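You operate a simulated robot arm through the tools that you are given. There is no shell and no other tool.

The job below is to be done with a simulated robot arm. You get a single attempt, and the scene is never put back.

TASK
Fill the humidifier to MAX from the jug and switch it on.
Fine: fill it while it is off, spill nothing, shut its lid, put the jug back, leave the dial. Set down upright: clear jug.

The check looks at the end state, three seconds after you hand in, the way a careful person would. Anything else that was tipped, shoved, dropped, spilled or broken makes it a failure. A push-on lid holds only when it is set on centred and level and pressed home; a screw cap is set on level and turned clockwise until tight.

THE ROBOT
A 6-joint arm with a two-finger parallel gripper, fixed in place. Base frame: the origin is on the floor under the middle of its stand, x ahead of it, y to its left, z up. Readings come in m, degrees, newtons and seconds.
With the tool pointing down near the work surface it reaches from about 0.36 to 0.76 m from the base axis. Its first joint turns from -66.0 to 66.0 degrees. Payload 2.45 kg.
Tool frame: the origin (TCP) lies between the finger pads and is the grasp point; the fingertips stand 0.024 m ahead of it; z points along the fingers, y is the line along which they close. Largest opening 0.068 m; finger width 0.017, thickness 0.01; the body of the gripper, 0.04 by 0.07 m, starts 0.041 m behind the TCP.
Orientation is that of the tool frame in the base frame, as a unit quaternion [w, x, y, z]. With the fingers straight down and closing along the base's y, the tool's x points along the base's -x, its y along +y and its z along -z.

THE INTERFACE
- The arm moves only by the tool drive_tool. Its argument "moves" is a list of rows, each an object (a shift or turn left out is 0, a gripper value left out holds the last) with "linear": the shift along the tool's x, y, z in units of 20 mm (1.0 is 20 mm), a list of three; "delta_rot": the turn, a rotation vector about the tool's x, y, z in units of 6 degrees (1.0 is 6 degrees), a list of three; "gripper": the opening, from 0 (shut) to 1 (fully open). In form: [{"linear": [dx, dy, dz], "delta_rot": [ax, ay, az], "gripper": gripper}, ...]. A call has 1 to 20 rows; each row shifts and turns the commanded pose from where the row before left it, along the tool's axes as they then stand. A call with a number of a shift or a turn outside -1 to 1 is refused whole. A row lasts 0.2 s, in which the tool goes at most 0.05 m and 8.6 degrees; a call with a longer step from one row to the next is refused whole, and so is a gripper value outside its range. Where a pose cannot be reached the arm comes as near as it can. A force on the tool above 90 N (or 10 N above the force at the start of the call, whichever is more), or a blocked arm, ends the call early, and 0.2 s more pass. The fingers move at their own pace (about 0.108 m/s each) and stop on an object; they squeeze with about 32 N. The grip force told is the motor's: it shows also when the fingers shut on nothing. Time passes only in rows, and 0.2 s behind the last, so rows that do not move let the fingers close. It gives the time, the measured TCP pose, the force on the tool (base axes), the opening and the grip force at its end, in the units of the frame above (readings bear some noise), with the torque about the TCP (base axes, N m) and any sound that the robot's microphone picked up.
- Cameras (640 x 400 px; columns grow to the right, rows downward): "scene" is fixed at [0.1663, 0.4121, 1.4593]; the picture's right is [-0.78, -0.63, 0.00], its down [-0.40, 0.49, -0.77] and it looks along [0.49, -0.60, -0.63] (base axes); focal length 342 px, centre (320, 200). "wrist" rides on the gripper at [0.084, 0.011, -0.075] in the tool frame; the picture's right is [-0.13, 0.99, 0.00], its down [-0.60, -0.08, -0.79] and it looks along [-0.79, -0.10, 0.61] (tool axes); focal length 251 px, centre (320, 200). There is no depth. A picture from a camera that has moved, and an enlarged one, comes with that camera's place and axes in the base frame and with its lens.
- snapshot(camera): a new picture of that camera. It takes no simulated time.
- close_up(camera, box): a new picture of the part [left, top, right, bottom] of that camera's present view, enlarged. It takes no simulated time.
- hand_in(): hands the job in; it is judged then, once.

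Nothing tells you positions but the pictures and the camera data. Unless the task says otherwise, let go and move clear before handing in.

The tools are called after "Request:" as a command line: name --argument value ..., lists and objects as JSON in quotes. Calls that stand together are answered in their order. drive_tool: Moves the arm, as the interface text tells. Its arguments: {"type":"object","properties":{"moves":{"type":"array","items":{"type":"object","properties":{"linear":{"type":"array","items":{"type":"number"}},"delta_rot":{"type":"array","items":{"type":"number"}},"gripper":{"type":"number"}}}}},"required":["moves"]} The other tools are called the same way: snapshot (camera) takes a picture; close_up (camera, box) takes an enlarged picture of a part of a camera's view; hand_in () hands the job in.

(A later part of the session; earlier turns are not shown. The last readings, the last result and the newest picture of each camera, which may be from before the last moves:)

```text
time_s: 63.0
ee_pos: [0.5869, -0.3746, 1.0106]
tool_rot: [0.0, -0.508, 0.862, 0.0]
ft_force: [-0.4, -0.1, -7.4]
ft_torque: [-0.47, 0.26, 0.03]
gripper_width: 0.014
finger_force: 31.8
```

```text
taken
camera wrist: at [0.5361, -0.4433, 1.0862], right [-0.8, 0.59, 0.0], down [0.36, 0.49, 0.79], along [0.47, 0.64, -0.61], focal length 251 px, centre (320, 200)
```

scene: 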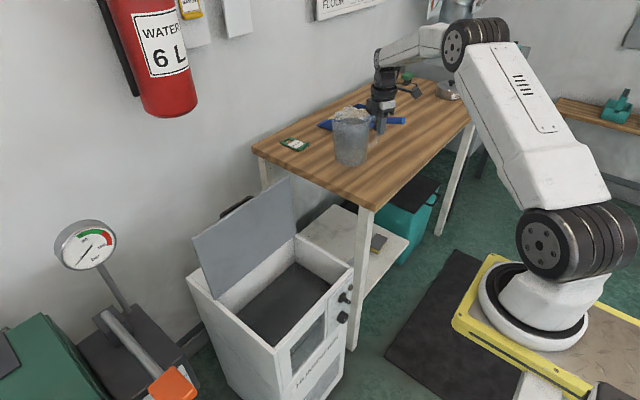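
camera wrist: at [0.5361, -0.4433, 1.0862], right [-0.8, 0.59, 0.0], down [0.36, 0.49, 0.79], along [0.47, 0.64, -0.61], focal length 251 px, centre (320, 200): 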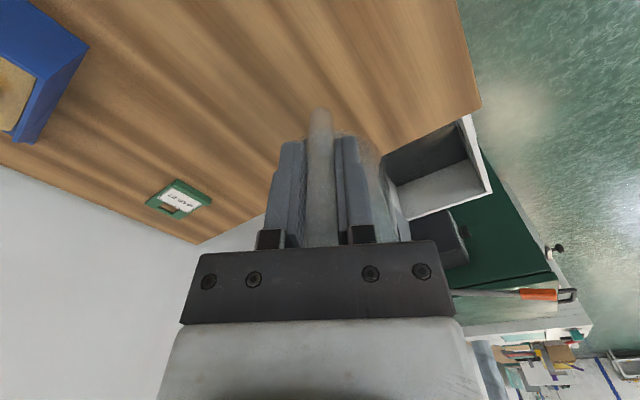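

The jug rides steadily. I'll finish the yaw to 90° and start the slow traverse toward the tank.

Request:
drive_tool --moves '[{"delta_rot": [0, 0, -0.3]}, {"delta_rot": [0, 0, -0.6]}, {"delta_rot": [0, 0, -0.6]}, {"delta_rot": [0, 0, -0.6]}, {"delta_rot": [0, 0, -0.6]}, {"delta_rot": [0, 0, -0.6]}, {"delta_rot": [0, 0, -0.6]}, {"delta_rot": [0, 0, -0.6]}, {"delta_rot": [0, 0, -0.34]}, {"linear": [-0.2, 0, 0]}, {"linear": [-0.5, 0, 0]}, {"linear": [-0.7, 0, 0]}, {"linear": [-0.7, 0, 0]}, {"linear": [-0.7, 0, 0]}, {"linear": [-0.7, 0, 0]}, {"linear": [-0.7, 0, 0]}, {"linear": [-0.7, 0, 0]}, {"linear": [-0.5, 0, 0]}, {"linear": [-0.2, 0, 0]}]'

Request:
snapshot --camera "scene"

Request:
close_up --camera "scene" --box '[260, 80, 420, 220]'

```text
time_s: 67.0
ee_pos: [0.5883, -0.2627, 1.0117]
tool_rot: [0.0, -0.707, 0.708, 0.0]
ft_force: [0.1, 0.3, -8.2]
ft_torque: [-0.55, -0.01, 0.0]
gripper_width: 0.0139
finger_force: 32.4
```

```text
taken
```

scene: 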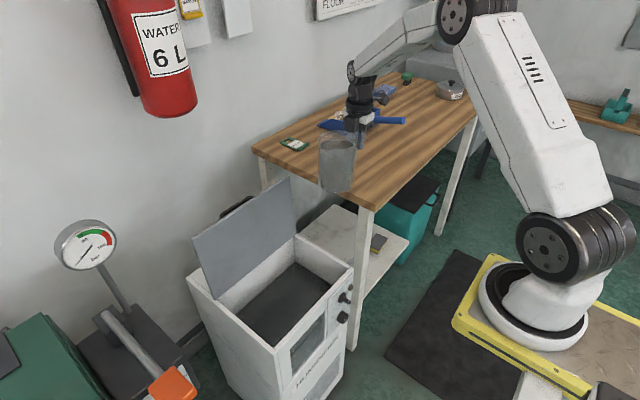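

```text
2.86 times, centred on (340, 150) of scene
camera zoom: at [0.1664, 0.4121, 1.4593], right [-0.78, -0.63, 0.0], down [-0.4, 0.49, -0.77], along [0.49, -0.6, -0.63], focal length 977 px, centre (263, 343)
```

zoom: 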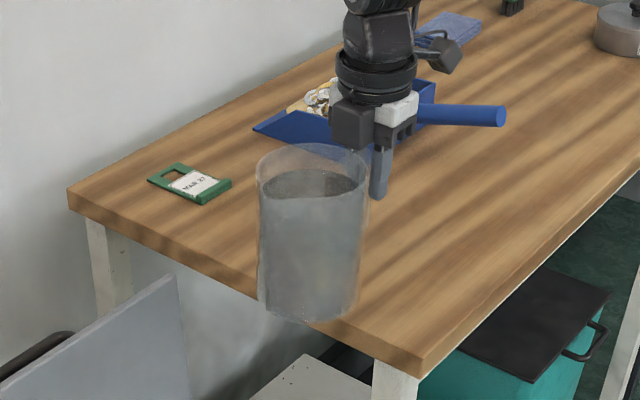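

All steady at 8 N. I'll bring the jug over the tank centreline and lower it to the pouring height.

Request:
drive_tool --moves '[{"linear": [-0.3, 0, 0]}, {"linear": [-0.6, 0, 0]}, {"linear": [-0.8, 0, 0]}, {"linear": [-0.8, 0, 0]}, {"linear": [-0.8, 0, 0]}, {"linear": [-0.8, 0, 0]}, {"linear": [-0.8, 0, 0]}, {"linear": [-0.8, 0, 0]}, {"linear": [-0.8, 0, 0]}, {"linear": [-0.8, 0, 0]}, {"linear": [-0.7, 0, 0]}, {"linear": [-0.4, 0, 0]}, {"linear": [-0.2, 0, 0]}, {"linear": [0, 0, 0.3]}, {"linear": [0, 0, 0.6]}, {"linear": [0, 0, 0.7]}, {"linear": [0, 0, 0.7]}, {"linear": [0, 0, 0.7]}, {"linear": [0, 0, 0.5]}, {"linear": [0, 0, 0.3]}]'

Request:
snapshot --camera "scene"

Request:
snapshot --camera "wrist"

Request:
close_up --camera "scene" --box '[180, 160, 380, 340]'

```text
time_s: 71.2
ee_pos: [0.5871, -0.0896, 0.9348]
tool_rot: [0.0, 0.707, -0.707, 0.0]
ft_force: [0.4, -0.6, -7.5]
ft_torque: [-0.52, 0.0, -0.01]
gripper_width: 0.0136
finger_force: 31.6
```

```text
taken
```

scene: 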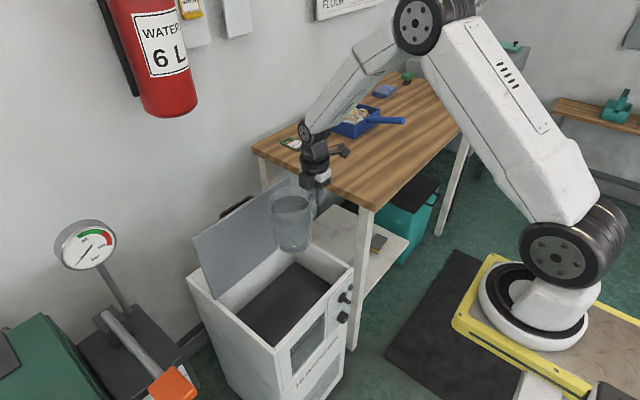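

```text
taken
camera wrist: at [0.5754, -0.1741, 1.0105], right [-0.99, 0.13, 0.0], down [0.08, 0.6, 0.79], along [0.1, 0.79, -0.61], focal length 251 px, centre (320, 200)
```

wrist: 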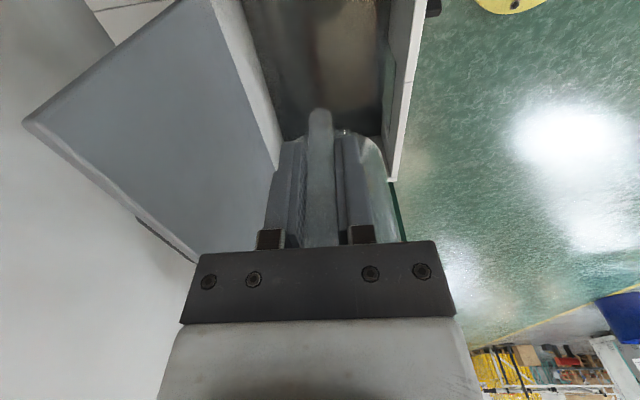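

```text
2.22 times, centred on (280, 250) of scene
camera zoom: at [0.1664, 0.4121, 1.4592], right [-0.78, -0.63, 0.0], down [-0.4, 0.49, -0.77], along [0.49, -0.6, -0.63], focal length 760 px, centre (409, 89)
```

zoom: 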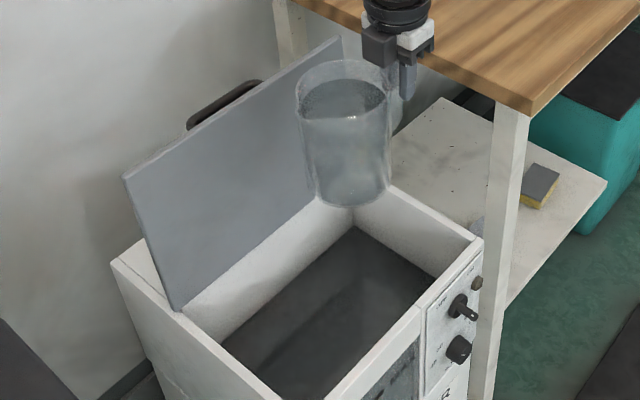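

The jug hangs over the tank opening with plenty of clearance. I'll take a baseline picture of the level, lower 3 cm, and begin tilting to about 15°.

Request:
close_up --camera "scene" --box '[240, 250, 360, 350]'

Request:
drive_tool --moves '[{"linear": [0, 0, 0.5]}, {"linear": [0, 0, 0.6]}, {"linear": [0, 0, 0.4]}, {"delta_rot": [0, 0.3, 0]}, {"delta_rot": [0, 0.5, 0]}, {"delta_rot": [0, 0.5, 0]}, {"delta_rot": [0, 0.5, 0]}, {"delta_rot": [0, 0.5, 0]}, {"delta_rot": [0, 0.2, 0]}]'

Request:
close_up --camera "scene" --box '[220, 160, 380, 340]'

Request:
snapshot --camera "wrist"

```text
4.00 times, centred on (300, 300) of scene
camera zoom: at [0.1664, 0.4121, 1.4592], right [-0.78, -0.63, 0.0], down [-0.4, 0.49, -0.77], along [0.49, -0.6, -0.63], focal length 1368 px, centre (400, -200)
```

zoom: 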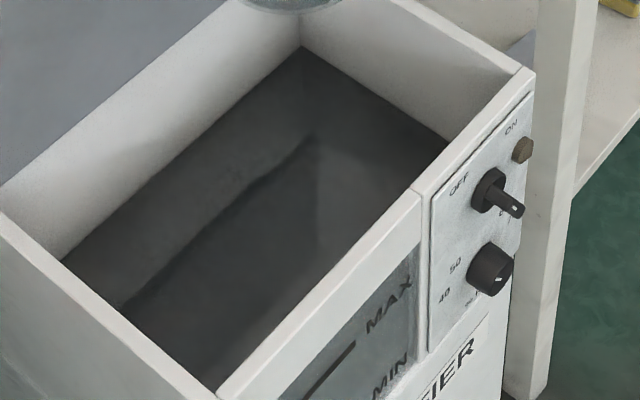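

```text
time_s: 73.2
ee_pos: [0.588, -0.0907, 0.9059]
tool_rot: [0.093, 0.701, -0.701, 0.092]
ft_force: [0.4, -0.9, -8.1]
ft_torque: [-0.46, -0.04, -0.03]
gripper_width: 0.014
finger_force: 31.4
```

```text
2.22 times, centred on (300, 250) of scene
camera zoom: at [0.1664, 0.4121, 1.4592], right [-0.78, -0.63, 0.0], down [-0.4, 0.49, -0.77], along [0.49, -0.6, -0.63], focal length 760 px, centre (364, 89)
```

zoom: 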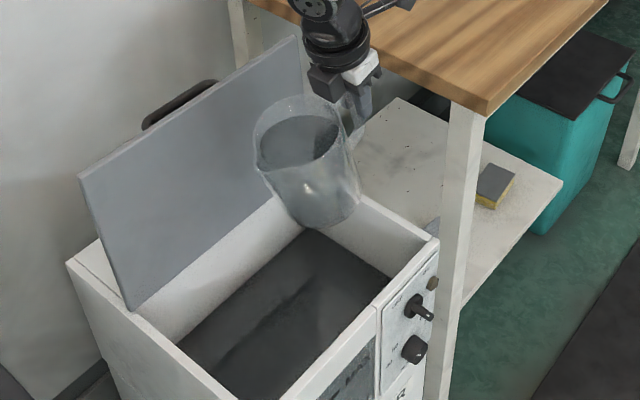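

```text
taken
camera wrist: at [0.5762, -0.1524, 0.9997], right [-0.99, 0.13, -0.03], down [0.08, 0.79, 0.61], along [0.1, 0.6, -0.79], focal length 251 px, centre (320, 200)
```

wrist: 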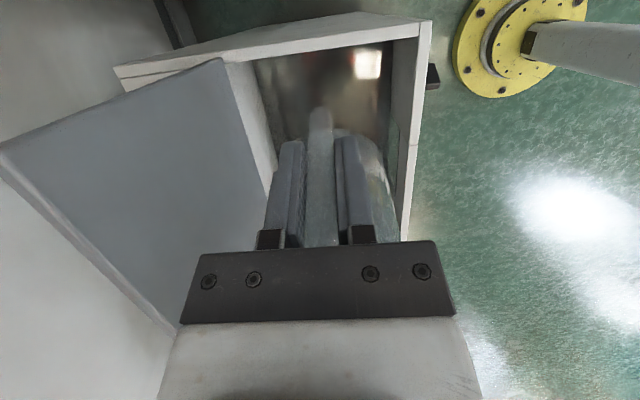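

Tilted 15° with no flow yet (weight unchanged). I'll tilt further in small steps and watch the weight.

Request:
drive_tool --moves '[{"delta_rot": [0, 0.3, 0]}, {"delta_rot": [0, 0.3, 0]}, {"delta_rot": [0, 0.3, 0]}, {}, {}]'

Request:
close_up --camera "scene" --box '[220, 160, 380, 340]'

```text
time_s: 74.4
ee_pos: [0.5886, -0.0915, 0.905]
tool_rot: [-0.126, -0.696, 0.696, -0.124]
ft_force: [-0.2, 0.8, -6.9]
ft_torque: [-0.44, -0.02, -0.01]
gripper_width: 0.0138
finger_force: 32.2
```

```text
2.22 times, centred on (300, 250) of scene
camera zoom: at [0.1664, 0.4121, 1.4592], right [-0.78, -0.63, 0.0], down [-0.4, 0.49, -0.77], along [0.49, -0.6, -0.63], focal length 760 px, centre (364, 89)
```

zoom: 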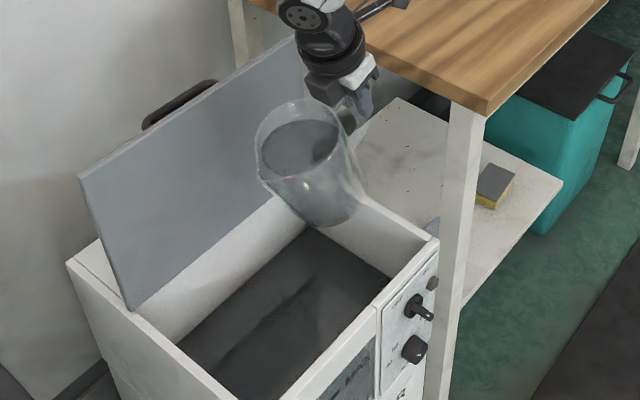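

At about 20° the water is near the lip. I'll continue in small increments with pauses.

Request:
drive_tool --moves '[{"delta_rot": [0, 0.3, 0]}, {"delta_rot": [0, 0.3, 0]}, {}, {}, {}]'

Request:
close_up --camera "scene" --box '[220, 160, 380, 340]'

```text
time_s: 75.6
ee_pos: [0.5877, -0.0905, 0.9058]
tool_rot: [-0.146, -0.692, 0.692, -0.146]
ft_force: [0.0, -0.7, -8.0]
ft_torque: [-0.42, -0.02, -0.02]
gripper_width: 0.0136
finger_force: 32.1
```

```text
2.22 times, centred on (300, 250) of scene
camera zoom: at [0.1664, 0.4121, 1.4592], right [-0.78, -0.63, 0.0], down [-0.4, 0.49, -0.77], along [0.49, -0.6, -0.63], focal length 760 px, centre (364, 89)
```

zoom: 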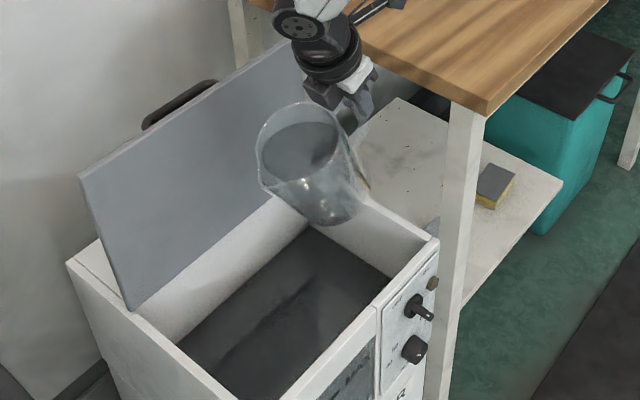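

Still no flow at 24°. I'll go to about 30°.

Request:
drive_tool --moves '[{"delta_rot": [0, 0.25, 0]}, {"delta_rot": [0, 0.25, 0]}, {"delta_rot": [0, 0.25, 0]}, {"delta_rot": [0, 0.25, 0]}, {}, {}]'

Request:
close_up --camera "scene" --box '[220, 160, 380, 340]'

Request:
close_up --camera "scene" --box '[270, 190, 330, 260]'

```text
time_s: 77.0
ee_pos: [0.5864, -0.0904, 0.9045]
tool_rot: [-0.184, -0.683, 0.683, -0.183]
ft_force: [-0.5, -0.9, -6.7]
ft_torque: [-0.32, 0.0, 0.01]
gripper_width: 0.014
finger_force: 32.2
```

```text
2.22 times, centred on (300, 250) of scene
camera zoom: at [0.1664, 0.4121, 1.4592], right [-0.78, -0.63, 0.0], down [-0.4, 0.49, -0.77], along [0.49, -0.6, -0.63], focal length 760 px, centre (364, 89)
```

zoom: 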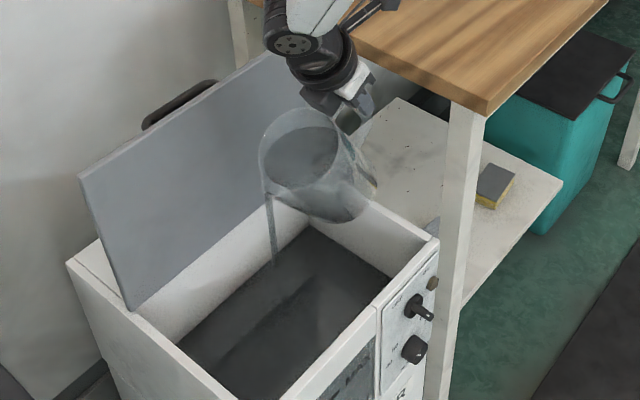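

```text
5.71 times, centred on (300, 225) of scene
camera zoom: at [0.1664, 0.4121, 1.4592], right [-0.78, -0.63, 0.0], down [-0.4, 0.49, -0.77], along [0.49, -0.6, -0.63], focal length 1954 px, centre (434, 57)
```

zoom: 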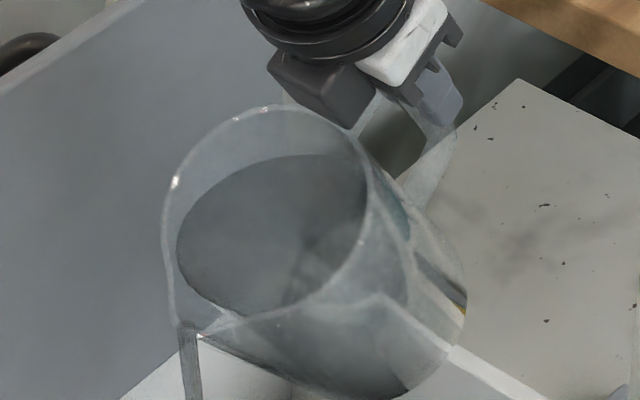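

Water is now pouring from the spout into the tank. I'll tilt slowly onward and check the level and the weight.

Request:
drive_tool --moves '[{}, {}, {"delta_rot": [0, 0.25, 0]}, {}, {"delta_rot": [0, 0.25, 0]}, {}, {}, {}]'

Request:
close_up --camera "scene" --box '[240, 250, 360, 350]'

Request:
close_up --camera "scene" --box '[220, 160, 380, 340]'

```text
time_s: 78.8
ee_pos: [0.5866, -0.0907, 0.905]
tool_rot: [-0.201, -0.677, 0.679, -0.201]
ft_force: [1.2, -0.1, -6.9]
ft_torque: [-0.32, 0.0, 0.01]
gripper_width: 0.0139
finger_force: 32.2
```

```text
4.00 times, centred on (300, 300) of scene
camera zoom: at [0.1664, 0.4121, 1.4592], right [-0.78, -0.63, 0.0], down [-0.4, 0.49, -0.77], along [0.49, -0.6, -0.63], focal length 1368 px, centre (400, -200)
```

zoom: 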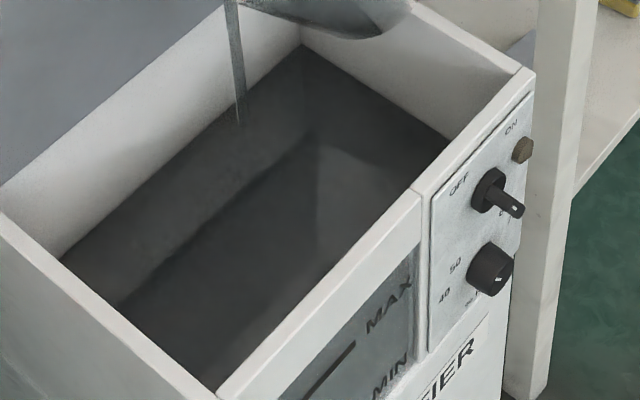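

```text
2.22 times, centred on (300, 250) of scene
camera zoom: at [0.1664, 0.4121, 1.4592], right [-0.78, -0.63, 0.0], down [-0.4, 0.49, -0.77], along [0.49, -0.6, -0.63], focal length 760 px, centre (364, 89)
```

zoom: 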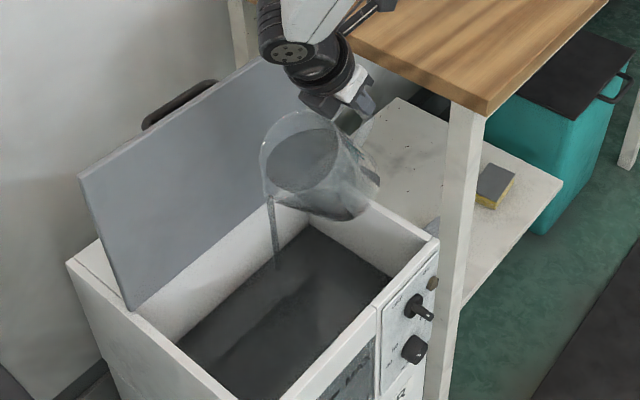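

The stream falls inside the tank and the level has begun to rise a few millimetres. I'll continue tilting gradually.

Request:
drive_tool --moves '[{"delta_rot": [0, 0.3, 0]}, {}, {"delta_rot": [0, 0.3, 0]}, {}, {"delta_rot": [0, 0.3, 0]}, {}, {"delta_rot": [0, 0.3, 0]}, {}, {}, {}]'

Request:
close_up --camera "scene" --box '[240, 250, 360, 350]'

Request:
close_up --camera "scene" --box '[220, 160, 380, 340]'

```text
time_s: 81.0
ee_pos: [0.589, -0.0903, 0.9045]
tool_rot: [0.243, 0.664, -0.664, 0.242]
ft_force: [0.2, -0.3, -5.5]
ft_torque: [-0.21, 0.0, 0.01]
gripper_width: 0.0139
finger_force: 32.4
```

```text
4.00 times, centred on (300, 300) of scene
camera zoom: at [0.1664, 0.4121, 1.4592], right [-0.78, -0.63, 0.0], down [-0.4, 0.49, -0.77], along [0.49, -0.6, -0.63], focal length 1368 px, centre (400, -200)
```

zoom: 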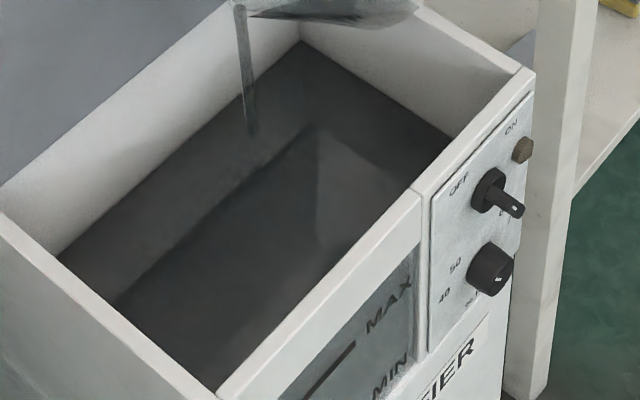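

```text
2.22 times, centred on (300, 250) of scene
camera zoom: at [0.1664, 0.4121, 1.4592], right [-0.78, -0.63, 0.0], down [-0.4, 0.49, -0.77], along [0.49, -0.6, -0.63], focal length 760 px, centre (364, 89)
```

zoom: 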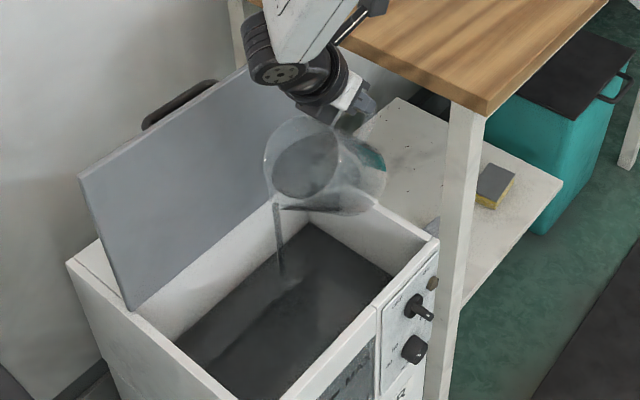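

The jug now reads about 5.5 N and the tank level has risen perhaps 7 mm. I'll continue to about 50°.

Request:
drive_tool --moves '[{"delta_rot": [0, 0.3, 0]}, {}, {"delta_rot": [0, 0.3, 0]}, {}, {"delta_rot": [0, 0.3, 0]}, {}, {"delta_rot": [0, 0.3, 0]}, {}, {"delta_rot": [0, 0.3, 0]}, {}, {}]'

Request:
close_up --camera "scene" --box '[240, 250, 360, 350]'

Request:
close_up --camera "scene" --box '[220, 160, 380, 340]'

```text
time_s: 83.4
ee_pos: [0.5875, -0.0909, 0.9052]
tool_rot: [0.295, 0.643, -0.643, 0.295]
ft_force: [0.1, -0.1, -6.3]
ft_torque: [-0.13, 0.02, 0.0]
gripper_width: 0.0141
finger_force: 32.2
```

```text
4.00 times, centred on (300, 300) of scene
camera zoom: at [0.1664, 0.4121, 1.4592], right [-0.78, -0.63, 0.0], down [-0.4, 0.49, -0.77], along [0.49, -0.6, -0.63], focal length 1368 px, centre (400, -200)
```

zoom: 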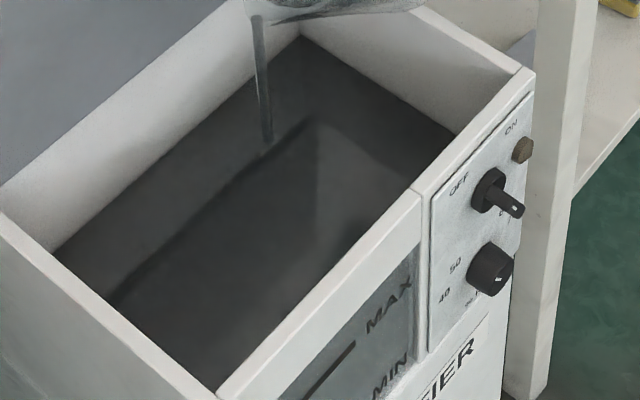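

```text
2.22 times, centred on (300, 250) of scene
camera zoom: at [0.1664, 0.4121, 1.4592], right [-0.78, -0.63, 0.0], down [-0.4, 0.49, -0.77], along [0.49, -0.6, -0.63], focal length 760 px, centre (364, 89)
```

zoom: 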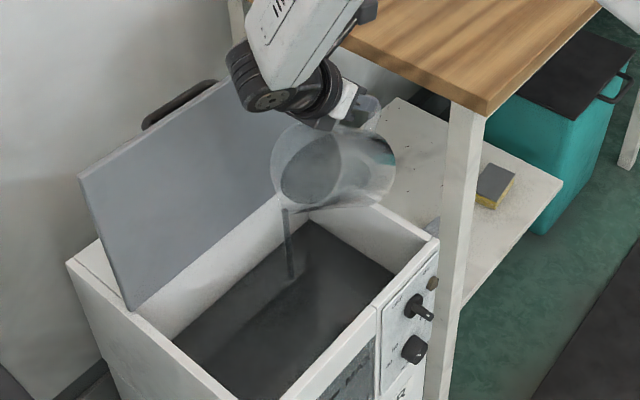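

The level is about halfway to MAX. I'll keep tilting, holding between steps.

Request:
drive_tool --moves '[{"delta_rot": [0, 0.3, 0]}, {}, {"delta_rot": [0, 0.3, 0]}, {}, {"delta_rot": [0, 0.3, 0]}, {}, {"delta_rot": [0, 0.3, 0]}, {}, {}, {}]'

Request:
close_up --camera "scene" --box '[240, 250, 360, 350]'

Request:
close_up --camera "scene" --box '[220, 160, 380, 340]'

```text
time_s: 85.6
ee_pos: [0.5874, -0.0911, 0.9057]
tool_rot: [-0.335, -0.622, 0.623, -0.334]
ft_force: [-0.2, -0.6, -5.4]
ft_torque: [-0.06, 0.05, 0.01]
gripper_width: 0.0138
finger_force: 31.7
```

```text
4.00 times, centred on (300, 300) of scene
camera zoom: at [0.1664, 0.4121, 1.4593], right [-0.78, -0.63, 0.0], down [-0.4, 0.49, -0.77], along [0.49, -0.6, -0.63], focal length 1368 px, centre (400, -200)
```

zoom: 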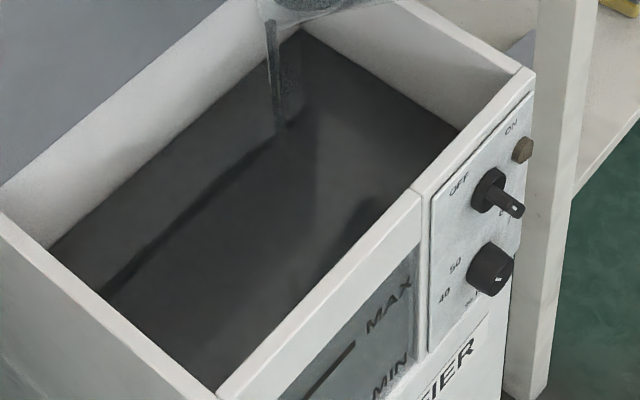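

```text
2.22 times, centred on (300, 250) of scene
camera zoom: at [0.1664, 0.4121, 1.4593], right [-0.78, -0.63, 0.0], down [-0.4, 0.49, -0.77], along [0.49, -0.6, -0.63], focal length 760 px, centre (364, 89)
```

zoom: 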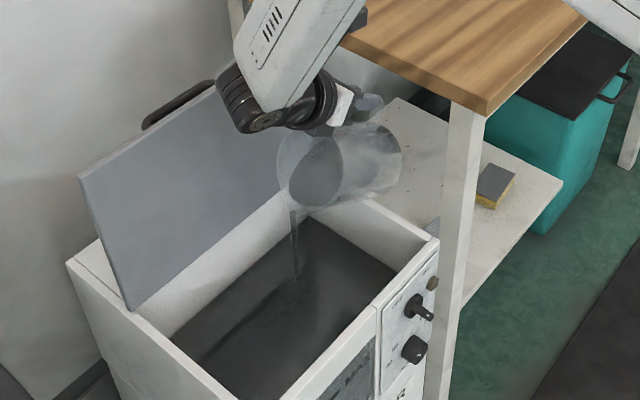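

The level appears to be getting close to MAX; I'll measure it carefully at higher zoom before pouring more.

Request:
close_up --camera "scene" --box '[280, 245, 350, 295]'

Request:
close_up --camera "scene" --box '[235, 275, 305, 325]'

Request:
close_up --camera "scene" --box '[270, 180, 340, 240]'

Request:
close_up --camera "scene" --box '[285, 305, 335, 370]'

```text
8.00 times, centred on (315, 270) of scene
camera zoom: at [0.1664, 0.4121, 1.4593], right [-0.78, -0.63, 0.0], down [-0.4, 0.49, -0.77], along [0.49, -0.6, -0.63], focal length 2736 px, centre (360, -360)
```

zoom: 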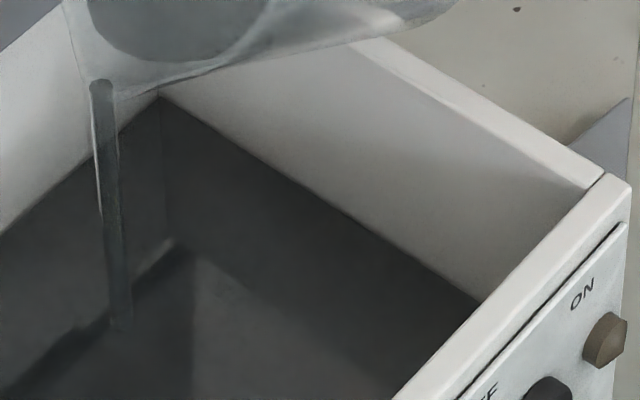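

```text
8.00 times, centred on (270, 300) of scene
camera zoom: at [0.1664, 0.4121, 1.4593], right [-0.78, -0.63, 0.0], down [-0.4, 0.49, -0.77], along [0.49, -0.6, -0.63], focal length 2736 px, centre (720, -600)
```

zoom: 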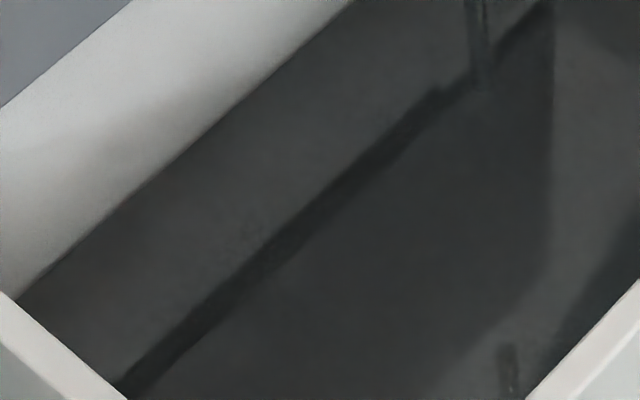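

```text
6.67 times, centred on (305, 210) of scene
camera zoom: at [0.1664, 0.4121, 1.4593], right [-0.78, -0.63, 0.0], down [-0.4, 0.49, -0.77], along [0.49, -0.6, -0.63], focal length 2280 px, centre (420, 133)
```

zoom: 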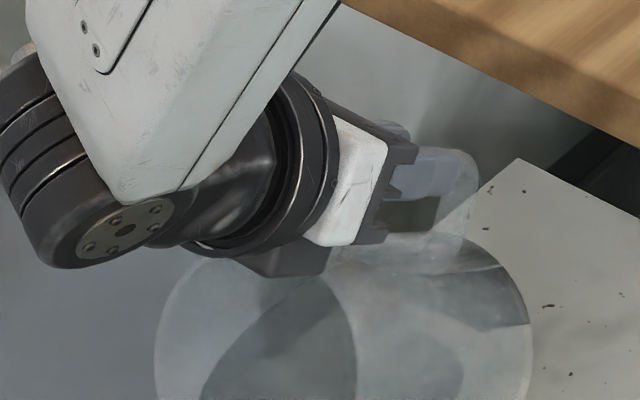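

```text
6.15 times, centred on (310, 338) of scene
camera zoom: at [0.1664, 0.4121, 1.4593], right [-0.78, -0.63, 0.0], down [-0.4, 0.49, -0.77], along [0.49, -0.6, -0.63], focal length 2104 px, centre (382, -646)
```

zoom: 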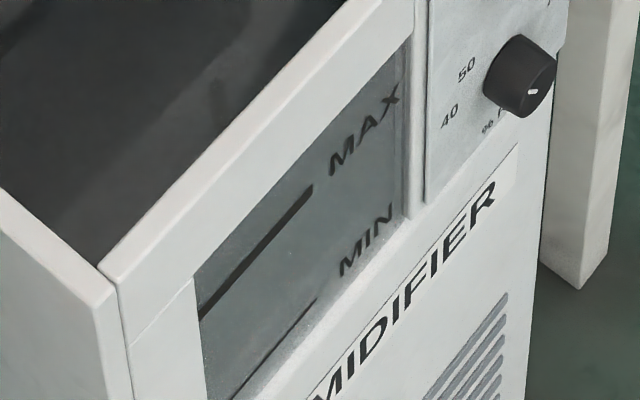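

By three measurements the level has risen about 24–25 mm of the 26 mm needed while the stream still runs, so I'll tilt back promptly now and then measure.

Request:
drive_tool --moves '[{"delta_rot": [0, -1, 0]}, {"delta_rot": [0, -1, 0]}, {"delta_rot": [0, -1, 0]}, {"delta_rot": [0, -0.5, 0]}, {}, {}]'

Request:
close_up --camera "scene" --box '[220, 160, 380, 340]'

Request:
close_up --camera "scene" --box '[280, 245, 350, 295]'

Request:
close_up --camera "scene" --box '[235, 275, 305, 325]'

Request:
close_up --camera "scene" --box '[240, 250, 360, 350]'

```text
time_s: 87.0
ee_pos: [0.5861, -0.0901, 0.9062]
tool_rot: [-0.215, -0.673, 0.674, -0.215]
ft_force: [-0.5, -0.5, -4.2]
ft_torque: [-0.19, -0.04, 0.0]
gripper_width: 0.014
finger_force: 32.0
```

```text
2.22 times, centred on (300, 250) of scene
camera zoom: at [0.1664, 0.4121, 1.4593], right [-0.78, -0.63, 0.0], down [-0.4, 0.49, -0.77], along [0.49, -0.6, -0.63], focal length 760 px, centre (364, 89)
```

zoom: 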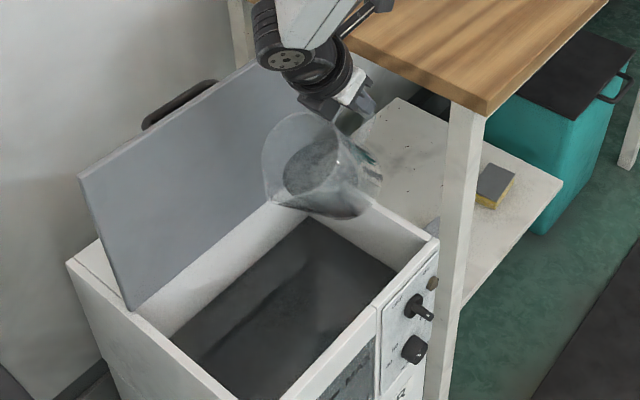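

```text
8.00 times, centred on (315, 270) of scene
camera zoom: at [0.1664, 0.4121, 1.4593], right [-0.78, -0.63, 0.0], down [-0.4, 0.49, -0.77], along [0.49, -0.6, -0.63], focal length 2736 px, centre (360, -360)
```

zoom: 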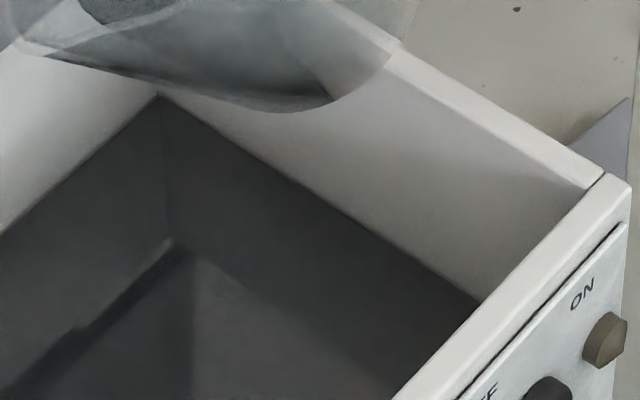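

```text
8.00 times, centred on (270, 300) of scene
camera zoom: at [0.1664, 0.4121, 1.4593], right [-0.78, -0.63, 0.0], down [-0.4, 0.49, -0.77], along [0.49, -0.6, -0.63], focal length 2736 px, centre (720, -600)
```

zoom: 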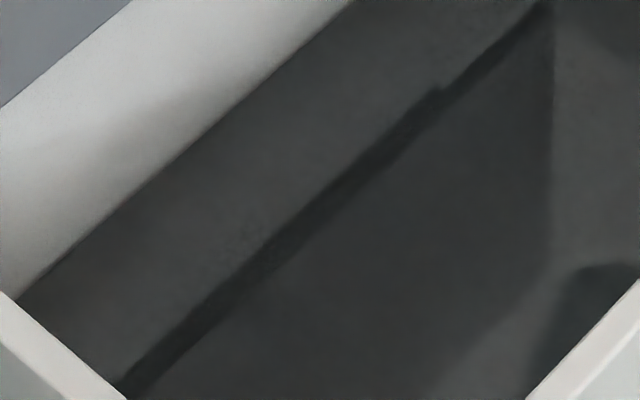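

```text
4.00 times, centred on (300, 300) of scene
camera zoom: at [0.1664, 0.4121, 1.4593], right [-0.78, -0.63, 0.0], down [-0.4, 0.49, -0.77], along [0.49, -0.6, -0.63], focal length 1368 px, centre (400, -200)
```

zoom: 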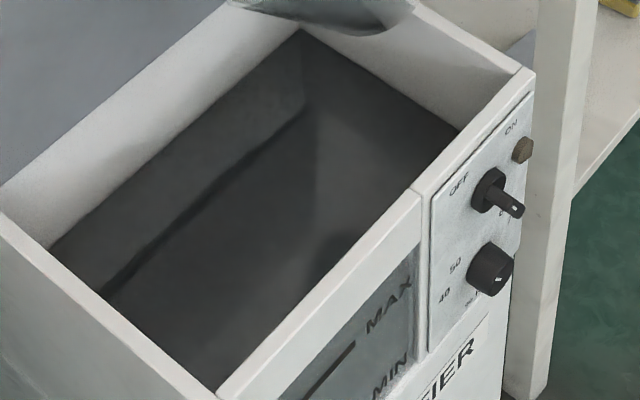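

The stream has stopped; the level rose roughly 24–25 mm, putting it within the MAX bar by estimate. I'll bring the jug upright and take it back to the bench, then verify the level through the window.

Request:
drive_tool --moves '[{"delta_rot": [0, -0.5, 0]}, {"delta_rot": [0, -0.7, 0]}, {"delta_rot": [0, -0.7, 0]}, {"delta_rot": [0, -0.7, 0]}, {"delta_rot": [0, -0.7, 0]}, {"delta_rot": [0, -0.7, 0]}, {"delta_rot": [0, -0.7, 0]}, {"delta_rot": [0, -0.6, 0]}, {"delta_rot": [0, -0.4, 0]}, {"delta_rot": [0, -0.2, 0]}, {}, {}, {}]'

Request:
close_up --camera "scene" --box '[220, 160, 380, 340]'

Request:
snapshot --camera "wrist"

```text
time_s: 89.8
ee_pos: [0.587, -0.0903, 0.9054]
tool_rot: [0.0, -0.707, 0.707, -0.001]
ft_force: [-0.3, -0.2, -4.9]
ft_torque: [-0.38, -0.03, -0.03]
gripper_width: 0.0136
finger_force: 32.0
```

```text
2.22 times, centred on (300, 250) of scene
camera zoom: at [0.1664, 0.4121, 1.4592], right [-0.78, -0.63, 0.0], down [-0.4, 0.49, -0.77], along [0.49, -0.6, -0.63], focal length 760 px, centre (364, 89)
```

zoom: 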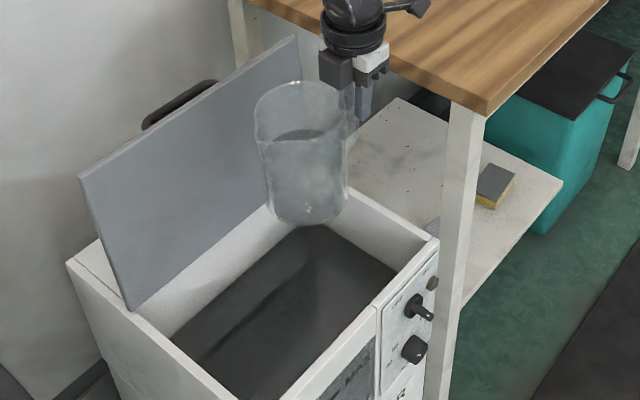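

```text
taken
camera wrist: at [0.5759, -0.175, 0.9806], right [-0.99, 0.13, 0.0], down [0.08, 0.6, 0.79], along [0.1, 0.79, -0.61], focal length 251 px, centre (320, 200)
```

wrist: 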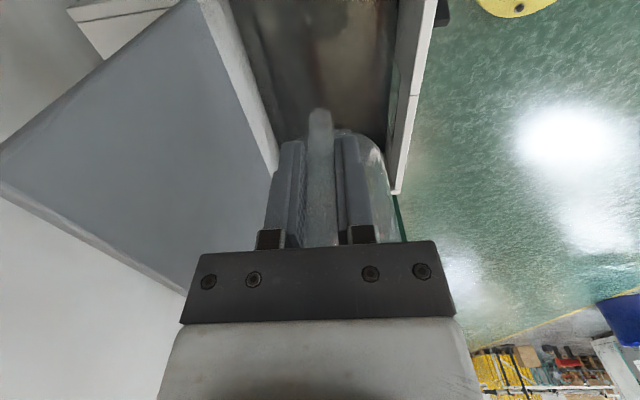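

The jug is upright with plenty of water left. I'll retrace the path: up, then back along -y.

Request:
drive_tool --moves '[{"linear": [0, 0, -0.4]}, {"linear": [0, 0, -0.7]}, {"linear": [0, 0, -0.8]}, {"linear": [0, 0, -0.8]}, {"linear": [0, 0, -0.8]}, {"linear": [0, 0, -0.8]}, {"linear": [0, 0, -0.6]}, {"linear": [0, 0, -0.4]}, {"linear": [0.3, 0, 0]}, {"linear": [0.6, 0, 0]}, {"linear": [0.8, 0, 0]}, {"linear": [0.8, 0, 0]}, {"linear": [0.8, 0, 0]}, {"linear": [0.8, 0, 0]}, {"linear": [0.8, 0, 0]}, {"linear": [0.8, 0, 0]}, {"linear": [0.8, 0, 0]}, {"linear": [0.8, 0, 0]}, {"linear": [0.8, 0, 0]}, {"linear": [0.8, 0, 0]}]'

Request:
drive_tool --moves '[{"linear": [0.8, 0, 0]}, {"linear": [0.8, 0, 0]}, {"linear": [0.8, 0, 0]}, {"linear": [0.8, 0, 0]}, {"linear": [0.8, 0, 0]}, {"linear": [0.7, 0, 0]}, {"linear": [0.4, 0, 0]}, {"linear": [0.2, 0, 0]}, {"delta_rot": [0, 0, 0.3]}, {"delta_rot": [0, 0, 0.6]}, {"delta_rot": [0, 0, 0.6]}, {"delta_rot": [0, 0, 0.6]}, {"delta_rot": [0, 0, 0.6]}, {"delta_rot": [0, 0, 0.6]}, {"delta_rot": [0, 0, 0.6]}, {"delta_rot": [0, 0, 0.6]}, {"delta_rot": [0, 0, 0.6]}]'

Request:
snapshot --camera "scene"

```text
time_s: 94.0
ee_pos: [0.5883, -0.2689, 1.0104]
tool_rot: [-0.001, -0.707, 0.707, -0.001]
ft_force: [-0.1, 0.2, -5.0]
ft_torque: [-0.37, 0.03, -0.03]
gripper_width: 0.0138
finger_force: 31.9
```

```text
time_s: 97.6
ee_pos: [0.5872, -0.3759, 1.0108]
tool_rot: [0.0, -0.495, 0.869, 0.001]
ft_force: [-0.3, 0.0, -4.9]
ft_torque: [-0.33, 0.19, -0.03]
gripper_width: 0.0138
finger_force: 32.0
```

```text
taken
```

scene: 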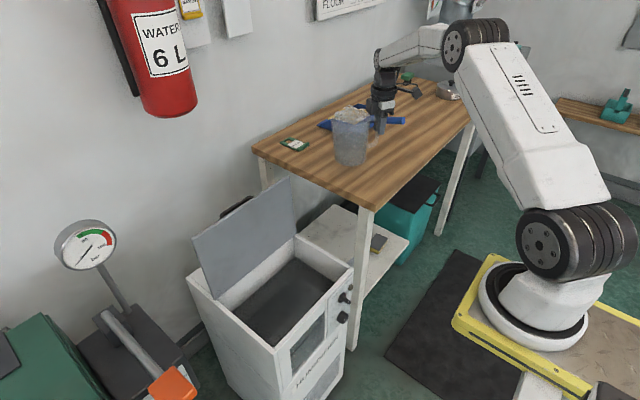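

Weight is now about 4.95 N, so roughly 0.29 L went in. I'll finish the yaw and lower the jug nearly to the bench.

Request:
drive_tool --moves '[{"delta_rot": [0, 0, 0.6]}, {"delta_rot": [0, 0, 0.6]}, {"delta_rot": [0, 0, 0.6]}, {"delta_rot": [0, 0, 0.6]}, {"delta_rot": [0, 0, 0.6]}, {"delta_rot": [0, 0, 0.6]}, {"delta_rot": [0, 0, 0.6]}, {"delta_rot": [0, 0, 0.3]}, {"delta_rot": [0, 0, 0.14]}, {"linear": [0, 0, 0.3]}, {"linear": [0, 0, 0.5]}, {"linear": [0, 0, 0.5]}, {"linear": [0, 0, 0.5]}, {"linear": [0, 0, 0.4]}, {"linear": [0, 0, 0.3]}]'

Request:
close_up --camera "scene" --box '[325, 100, 385, 180]'

```text
time_s: 100.8
ee_pos: [0.5874, -0.3747, 0.9612]
tool_rot: [0.0, -0.271, 0.963, 0.001]
ft_force: [-0.8, 0.9, -5.8]
ft_torque: [-0.16, 0.3, 0.01]
gripper_width: 0.014
finger_force: 31.4
```

```text
5.00 times, centred on (355, 140) of scene
camera zoom: at [0.1664, 0.4121, 1.4593], right [-0.78, -0.63, 0.0], down [-0.4, 0.49, -0.77], along [0.49, -0.6, -0.63], focal length 1710 px, centre (145, 500)
```

zoom: 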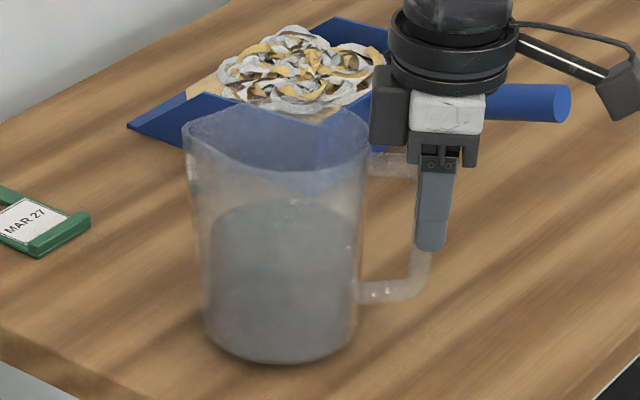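

The jug is about 8–10 mm above its spot. I'll set it down softly.

Request:
drive_tool --moves '[{"linear": [0, 0, 0.15]}, {"linear": [0, 0, 0.15]}, {}]'

Request:
drive_tool --moves '[{"linear": [0, 0, 0.08]}, {}]'

```text
time_s: 101.6
ee_pos: [0.5883, -0.3759, 0.9543]
tool_rot: [0.0, -0.271, 0.963, 0.0]
ft_force: [-0.4, 0.0, -4.1]
ft_torque: [-0.19, 0.31, 0.0]
gripper_width: 0.0139
finger_force: 32.0
```

```text
time_s: 102.2
ee_pos: [0.5883, -0.3754, 0.9541]
tool_rot: [0.0, -0.272, 0.962, 0.0]
ft_force: [0.1, -0.6, -4.8]
ft_torque: [-0.16, 0.31, 0.04]
gripper_width: 0.014
finger_force: 32.4
```

Not touching yet; I'll keep lowering in 1 mm steps.

Request:
drive_tool --moves '[{"linear": [0, 0, 0.06]}, {}]'

Request:
drive_tool --moves '[{"linear": [0, 0, 0.06]}, {}]'

Request:
close_up --camera "scene" --box '[325, 100, 385, 180]'

```text
time_s: 102.8
ee_pos: [0.5878, -0.3752, 0.953]
tool_rot: [-0.001, -0.271, 0.963, 0.0]
ft_force: [-0.6, -0.7, -0.4]
ft_torque: [0.1, 0.01, 0.04]
gripper_width: 0.0138
finger_force: 32.3
```

```text
time_s: 103.4
ee_pos: [0.5875, -0.3759, 0.9523]
tool_rot: [0.002, -0.272, 0.962, -0.001]
ft_force: [-4.1, -3.1, 8.5]
ft_torque: [0.71, -0.56, 0.06]
gripper_width: 0.0138
finger_force: 32.2
```

```text
5.00 times, centred on (355, 140) of scene
camera zoom: at [0.166, 0.4121, 1.4593], right [-0.78, -0.63, 0.0], down [-0.4, 0.49, -0.77], along [0.49, -0.6, -0.63], focal length 1710 px, centre (145, 500)
```

zoom: 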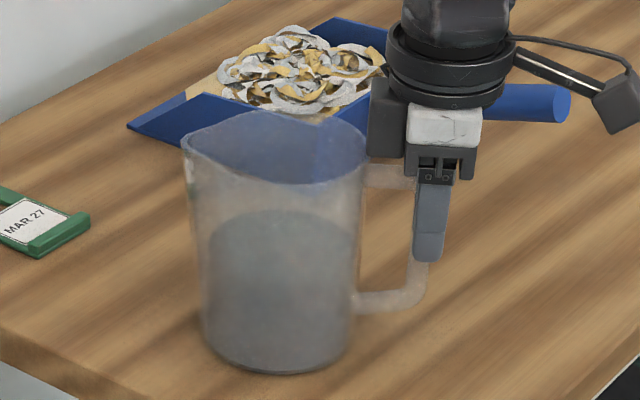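

The jug is on the bench, slightly overpressed. I'll relax 1 mm and open the fingers.

Request:
drive_tool --moves '[{"linear": [0, 0, -0.06]}, {}, {"gripper": 0.3}, {"gripper": 0.4}, {"gripper": 0.6}, {"gripper": 0.6}]'

Request:
close_up --camera "scene" --box '[325, 100, 385, 180]'

Request:
close_up --camera "wrist" --box '[220, 60, 420, 240]'

```text
time_s: 104.8
ee_pos: [0.5891, -0.3751, 0.9531]
tool_rot: [0.0, -0.271, 0.963, 0.0]
ft_force: [1.1, 0.1, -0.4]
ft_torque: [0.03, -0.01, -0.01]
gripper_width: 0.0408
finger_force: 0.0
```

```text
5.00 times, centred on (355, 140) of scene
camera zoom: at [0.1663, 0.4121, 1.4593], right [-0.78, -0.63, 0.0], down [-0.4, 0.49, -0.77], along [0.49, -0.6, -0.63], focal length 1710 px, centre (145, 500)
```

zoom: 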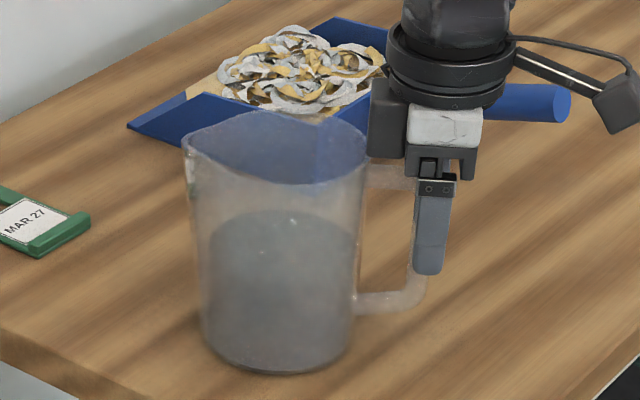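

```text
2.22 times, centred on (320, 150) of wrist
camera zoom: at [0.5095, -0.4098, 1.0279], right [-0.41, 0.91, 0.0], down [0.56, 0.25, 0.79], along [0.72, 0.32, -0.61], focal length 559 px, centre (320, 311)
```

zoom: 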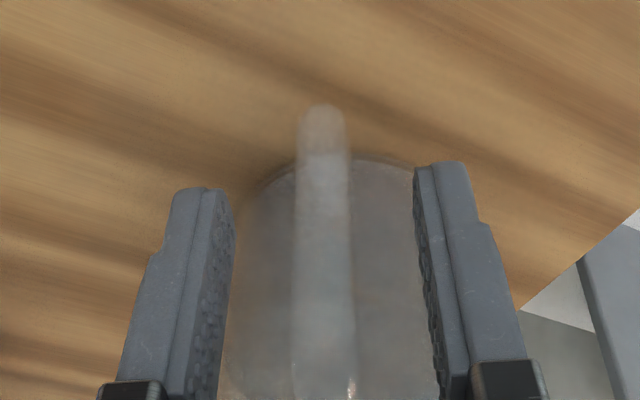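

The jug is released upright in its original place. I'll rise clear and go back to check the level through the window.

Request:
drive_tool --moves '[{"linear": [0, 0, -0.5], "gripper": 1.0}, {"linear": [0, 0, -1]}, {"linear": [0, 0, -1]}, {"linear": [0, 0, -1]}, {"linear": [0, 0, -1]}, {"linear": [0, 0, -1]}, {"linear": [0, 0, -0.5]}, {"linear": [0.89, 0.97, 0]}, {"linear": [0.89, 0.97, 0]}, {"linear": [0.89, 0.97, 0]}, {"linear": [0.89, 0.97, 0]}, {"linear": [0.89, 0.97, 0]}, {"linear": [0.89, 0.97, 0]}, {"linear": [0.89, 0.97, 0]}, {"linear": [0.89, 0.97, 0]}, {"delta_rot": [0, 0, 1]}, {"delta_rot": [0, 0, 1]}, {"delta_rot": [0, 0, 1]}, {"delta_rot": [0, 0, 1]}, {"delta_rot": [0, 0, 1]}]'

Request:
drive_tool --moves '[{"linear": [0, 1, 0], "delta_rot": [0, 0, 0.25]}, {"linear": [0, 1, 0]}, {"linear": [0, 1, 0]}, {"linear": [0, 1, 0]}, {"linear": [0, 1, 0]}, {"linear": [0, 1, 0]}, {"linear": [0, 1, 0]}, {"linear": [0, 1, 0]}, {"linear": [0, 1, 0]}, {"linear": [0, 1, 0]}, {"linear": [0, 1, 0]}, {"linear": [0, 1, 0]}, {"linear": [0, 1, 1]}, {"linear": [0, 1, 1]}, {"linear": [0, 1, 1]}, {"linear": [0, 1, 1]}, {"linear": [0, 1, 1]}, {"linear": [0, 1, 1]}, {"linear": [0, 1, 1]}, {"linear": [0, 1, 1]}]'

Request:
snapshot --camera "scene"

```text
time_s: 109.0
ee_pos: [0.3851, -0.3163, 1.0738]
tool_rot: [0.0, -0.012, 1.0, 0.0]
ft_force: [0.3, 0.1, -0.2]
ft_torque: [-0.01, 0.01, 0.0]
gripper_width: 0.068
finger_force: 0.0
```

```text
time_s: 113.2
ee_pos: [0.3847, 0.0826, 0.912]
tool_rot: [0.0, 0.0, 1.0, 0.0]
ft_force: [-0.2, 0.2, -0.2]
ft_torque: [-0.03, 0.02, 0.02]
gripper_width: 0.0678
finger_force: 0.1
```

```text
taken
```

scene: 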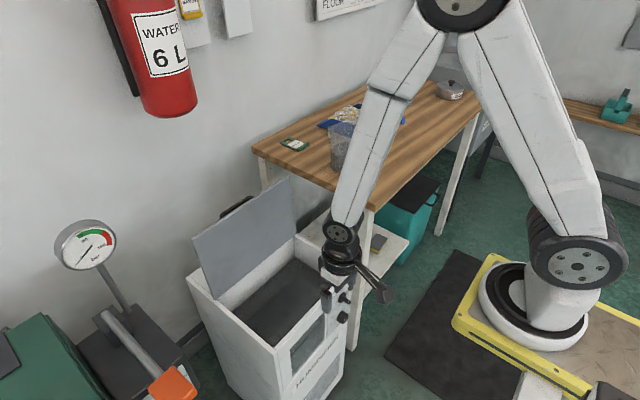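

Lowering to the same window-viewing pose as before.

Request:
drive_tool --moves '[{"linear": [0, 0, 1]}, {"linear": [0, 0, 1]}, {"linear": [0, 0, 1]}, {"linear": [0, 0, 1]}, {"linear": [0, 0, 1]}, {"linear": [0, 0, 1]}, {"linear": [0, 0, 1]}, {"linear": [0, 0, 1]}, {"linear": [0, 0, 1]}, {"linear": [0, 0, 1]}, {"linear": [0, 0, 1]}, {"linear": [0, 0, 1]}, {"linear": [0, 0, 1]}, {"linear": [0, 0, 1]}, {"linear": [0, 0, 1]}, {"linear": [0, 0, 0.8]}, {"delta_rot": [0, -1, 0]}, {"delta_rot": [0, -1, 0]}, {"delta_rot": [0, -1, 0]}, {"delta_rot": [0, -1, 0]}]'

Request:
snapshot --camera "wrist"

Request:
close_up --camera "wrist" --box '[230, 80, 420, 250]'

Request:
close_up --camera "wrist" --box '[240, 170, 420, 250]'

```text
time_s: 117.4
ee_pos: [0.3827, 0.0831, 0.5964]
tool_rot: [0.209, 0.0, 0.978, 0.0]
ft_force: [0.5, 0.5, 0.3]
ft_torque: [-0.03, -0.02, -0.02]
gripper_width: 0.0679
finger_force: 0.0
```

```text
taken
camera wrist: at [0.2759, 0.0937, 0.6311], right [0.12, 0.99, 0.05], down [0.23, -0.08, 0.97], along [0.97, -0.1, -0.23], focal length 251 px, centre (320, 200)
```

wrist: 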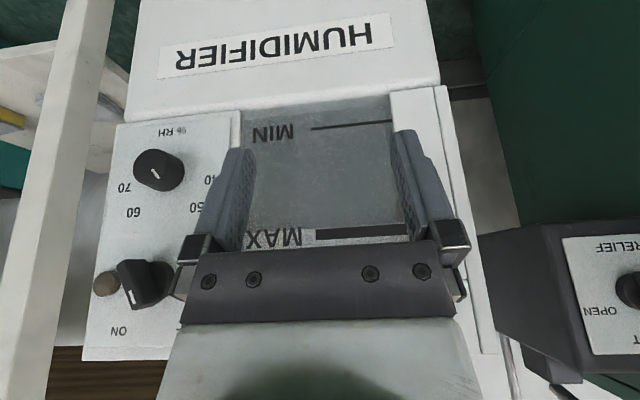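

```text
2.35 times, centred on (325, 165) of wrist
camera zoom: at [0.2759, 0.0937, 0.6311], right [0.12, 0.99, 0.05], down [0.23, -0.08, 0.97], along [0.97, -0.1, -0.23], focal length 592 px, centre (308, 282)
```

zoom: 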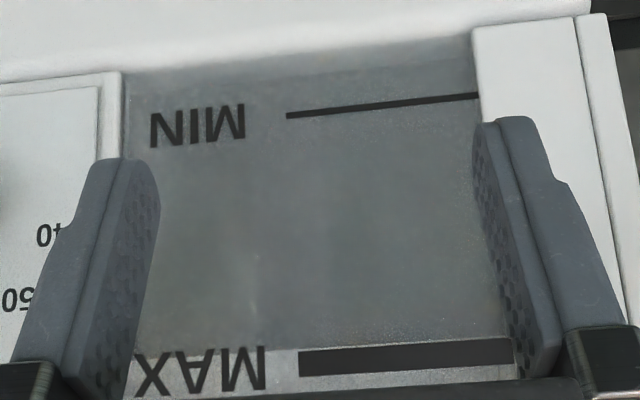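

```text
3.56 times, centred on (330, 210) of wrist
camera zoom: at [0.2759, 0.0937, 0.6311], right [0.12, 0.99, 0.05], down [0.23, -0.08, 0.97], along [0.97, -0.1, -0.23], focal length 894 px, centre (284, 164)
```

zoom: 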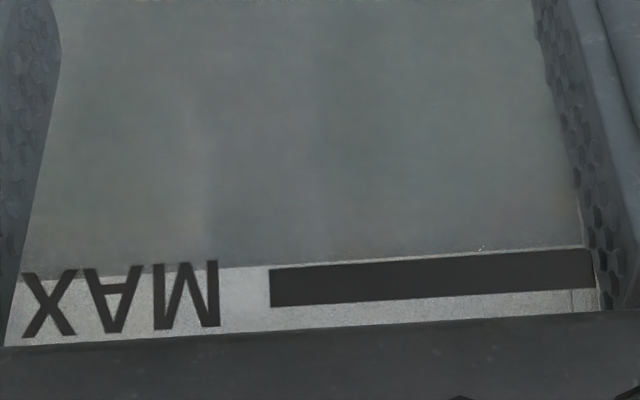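

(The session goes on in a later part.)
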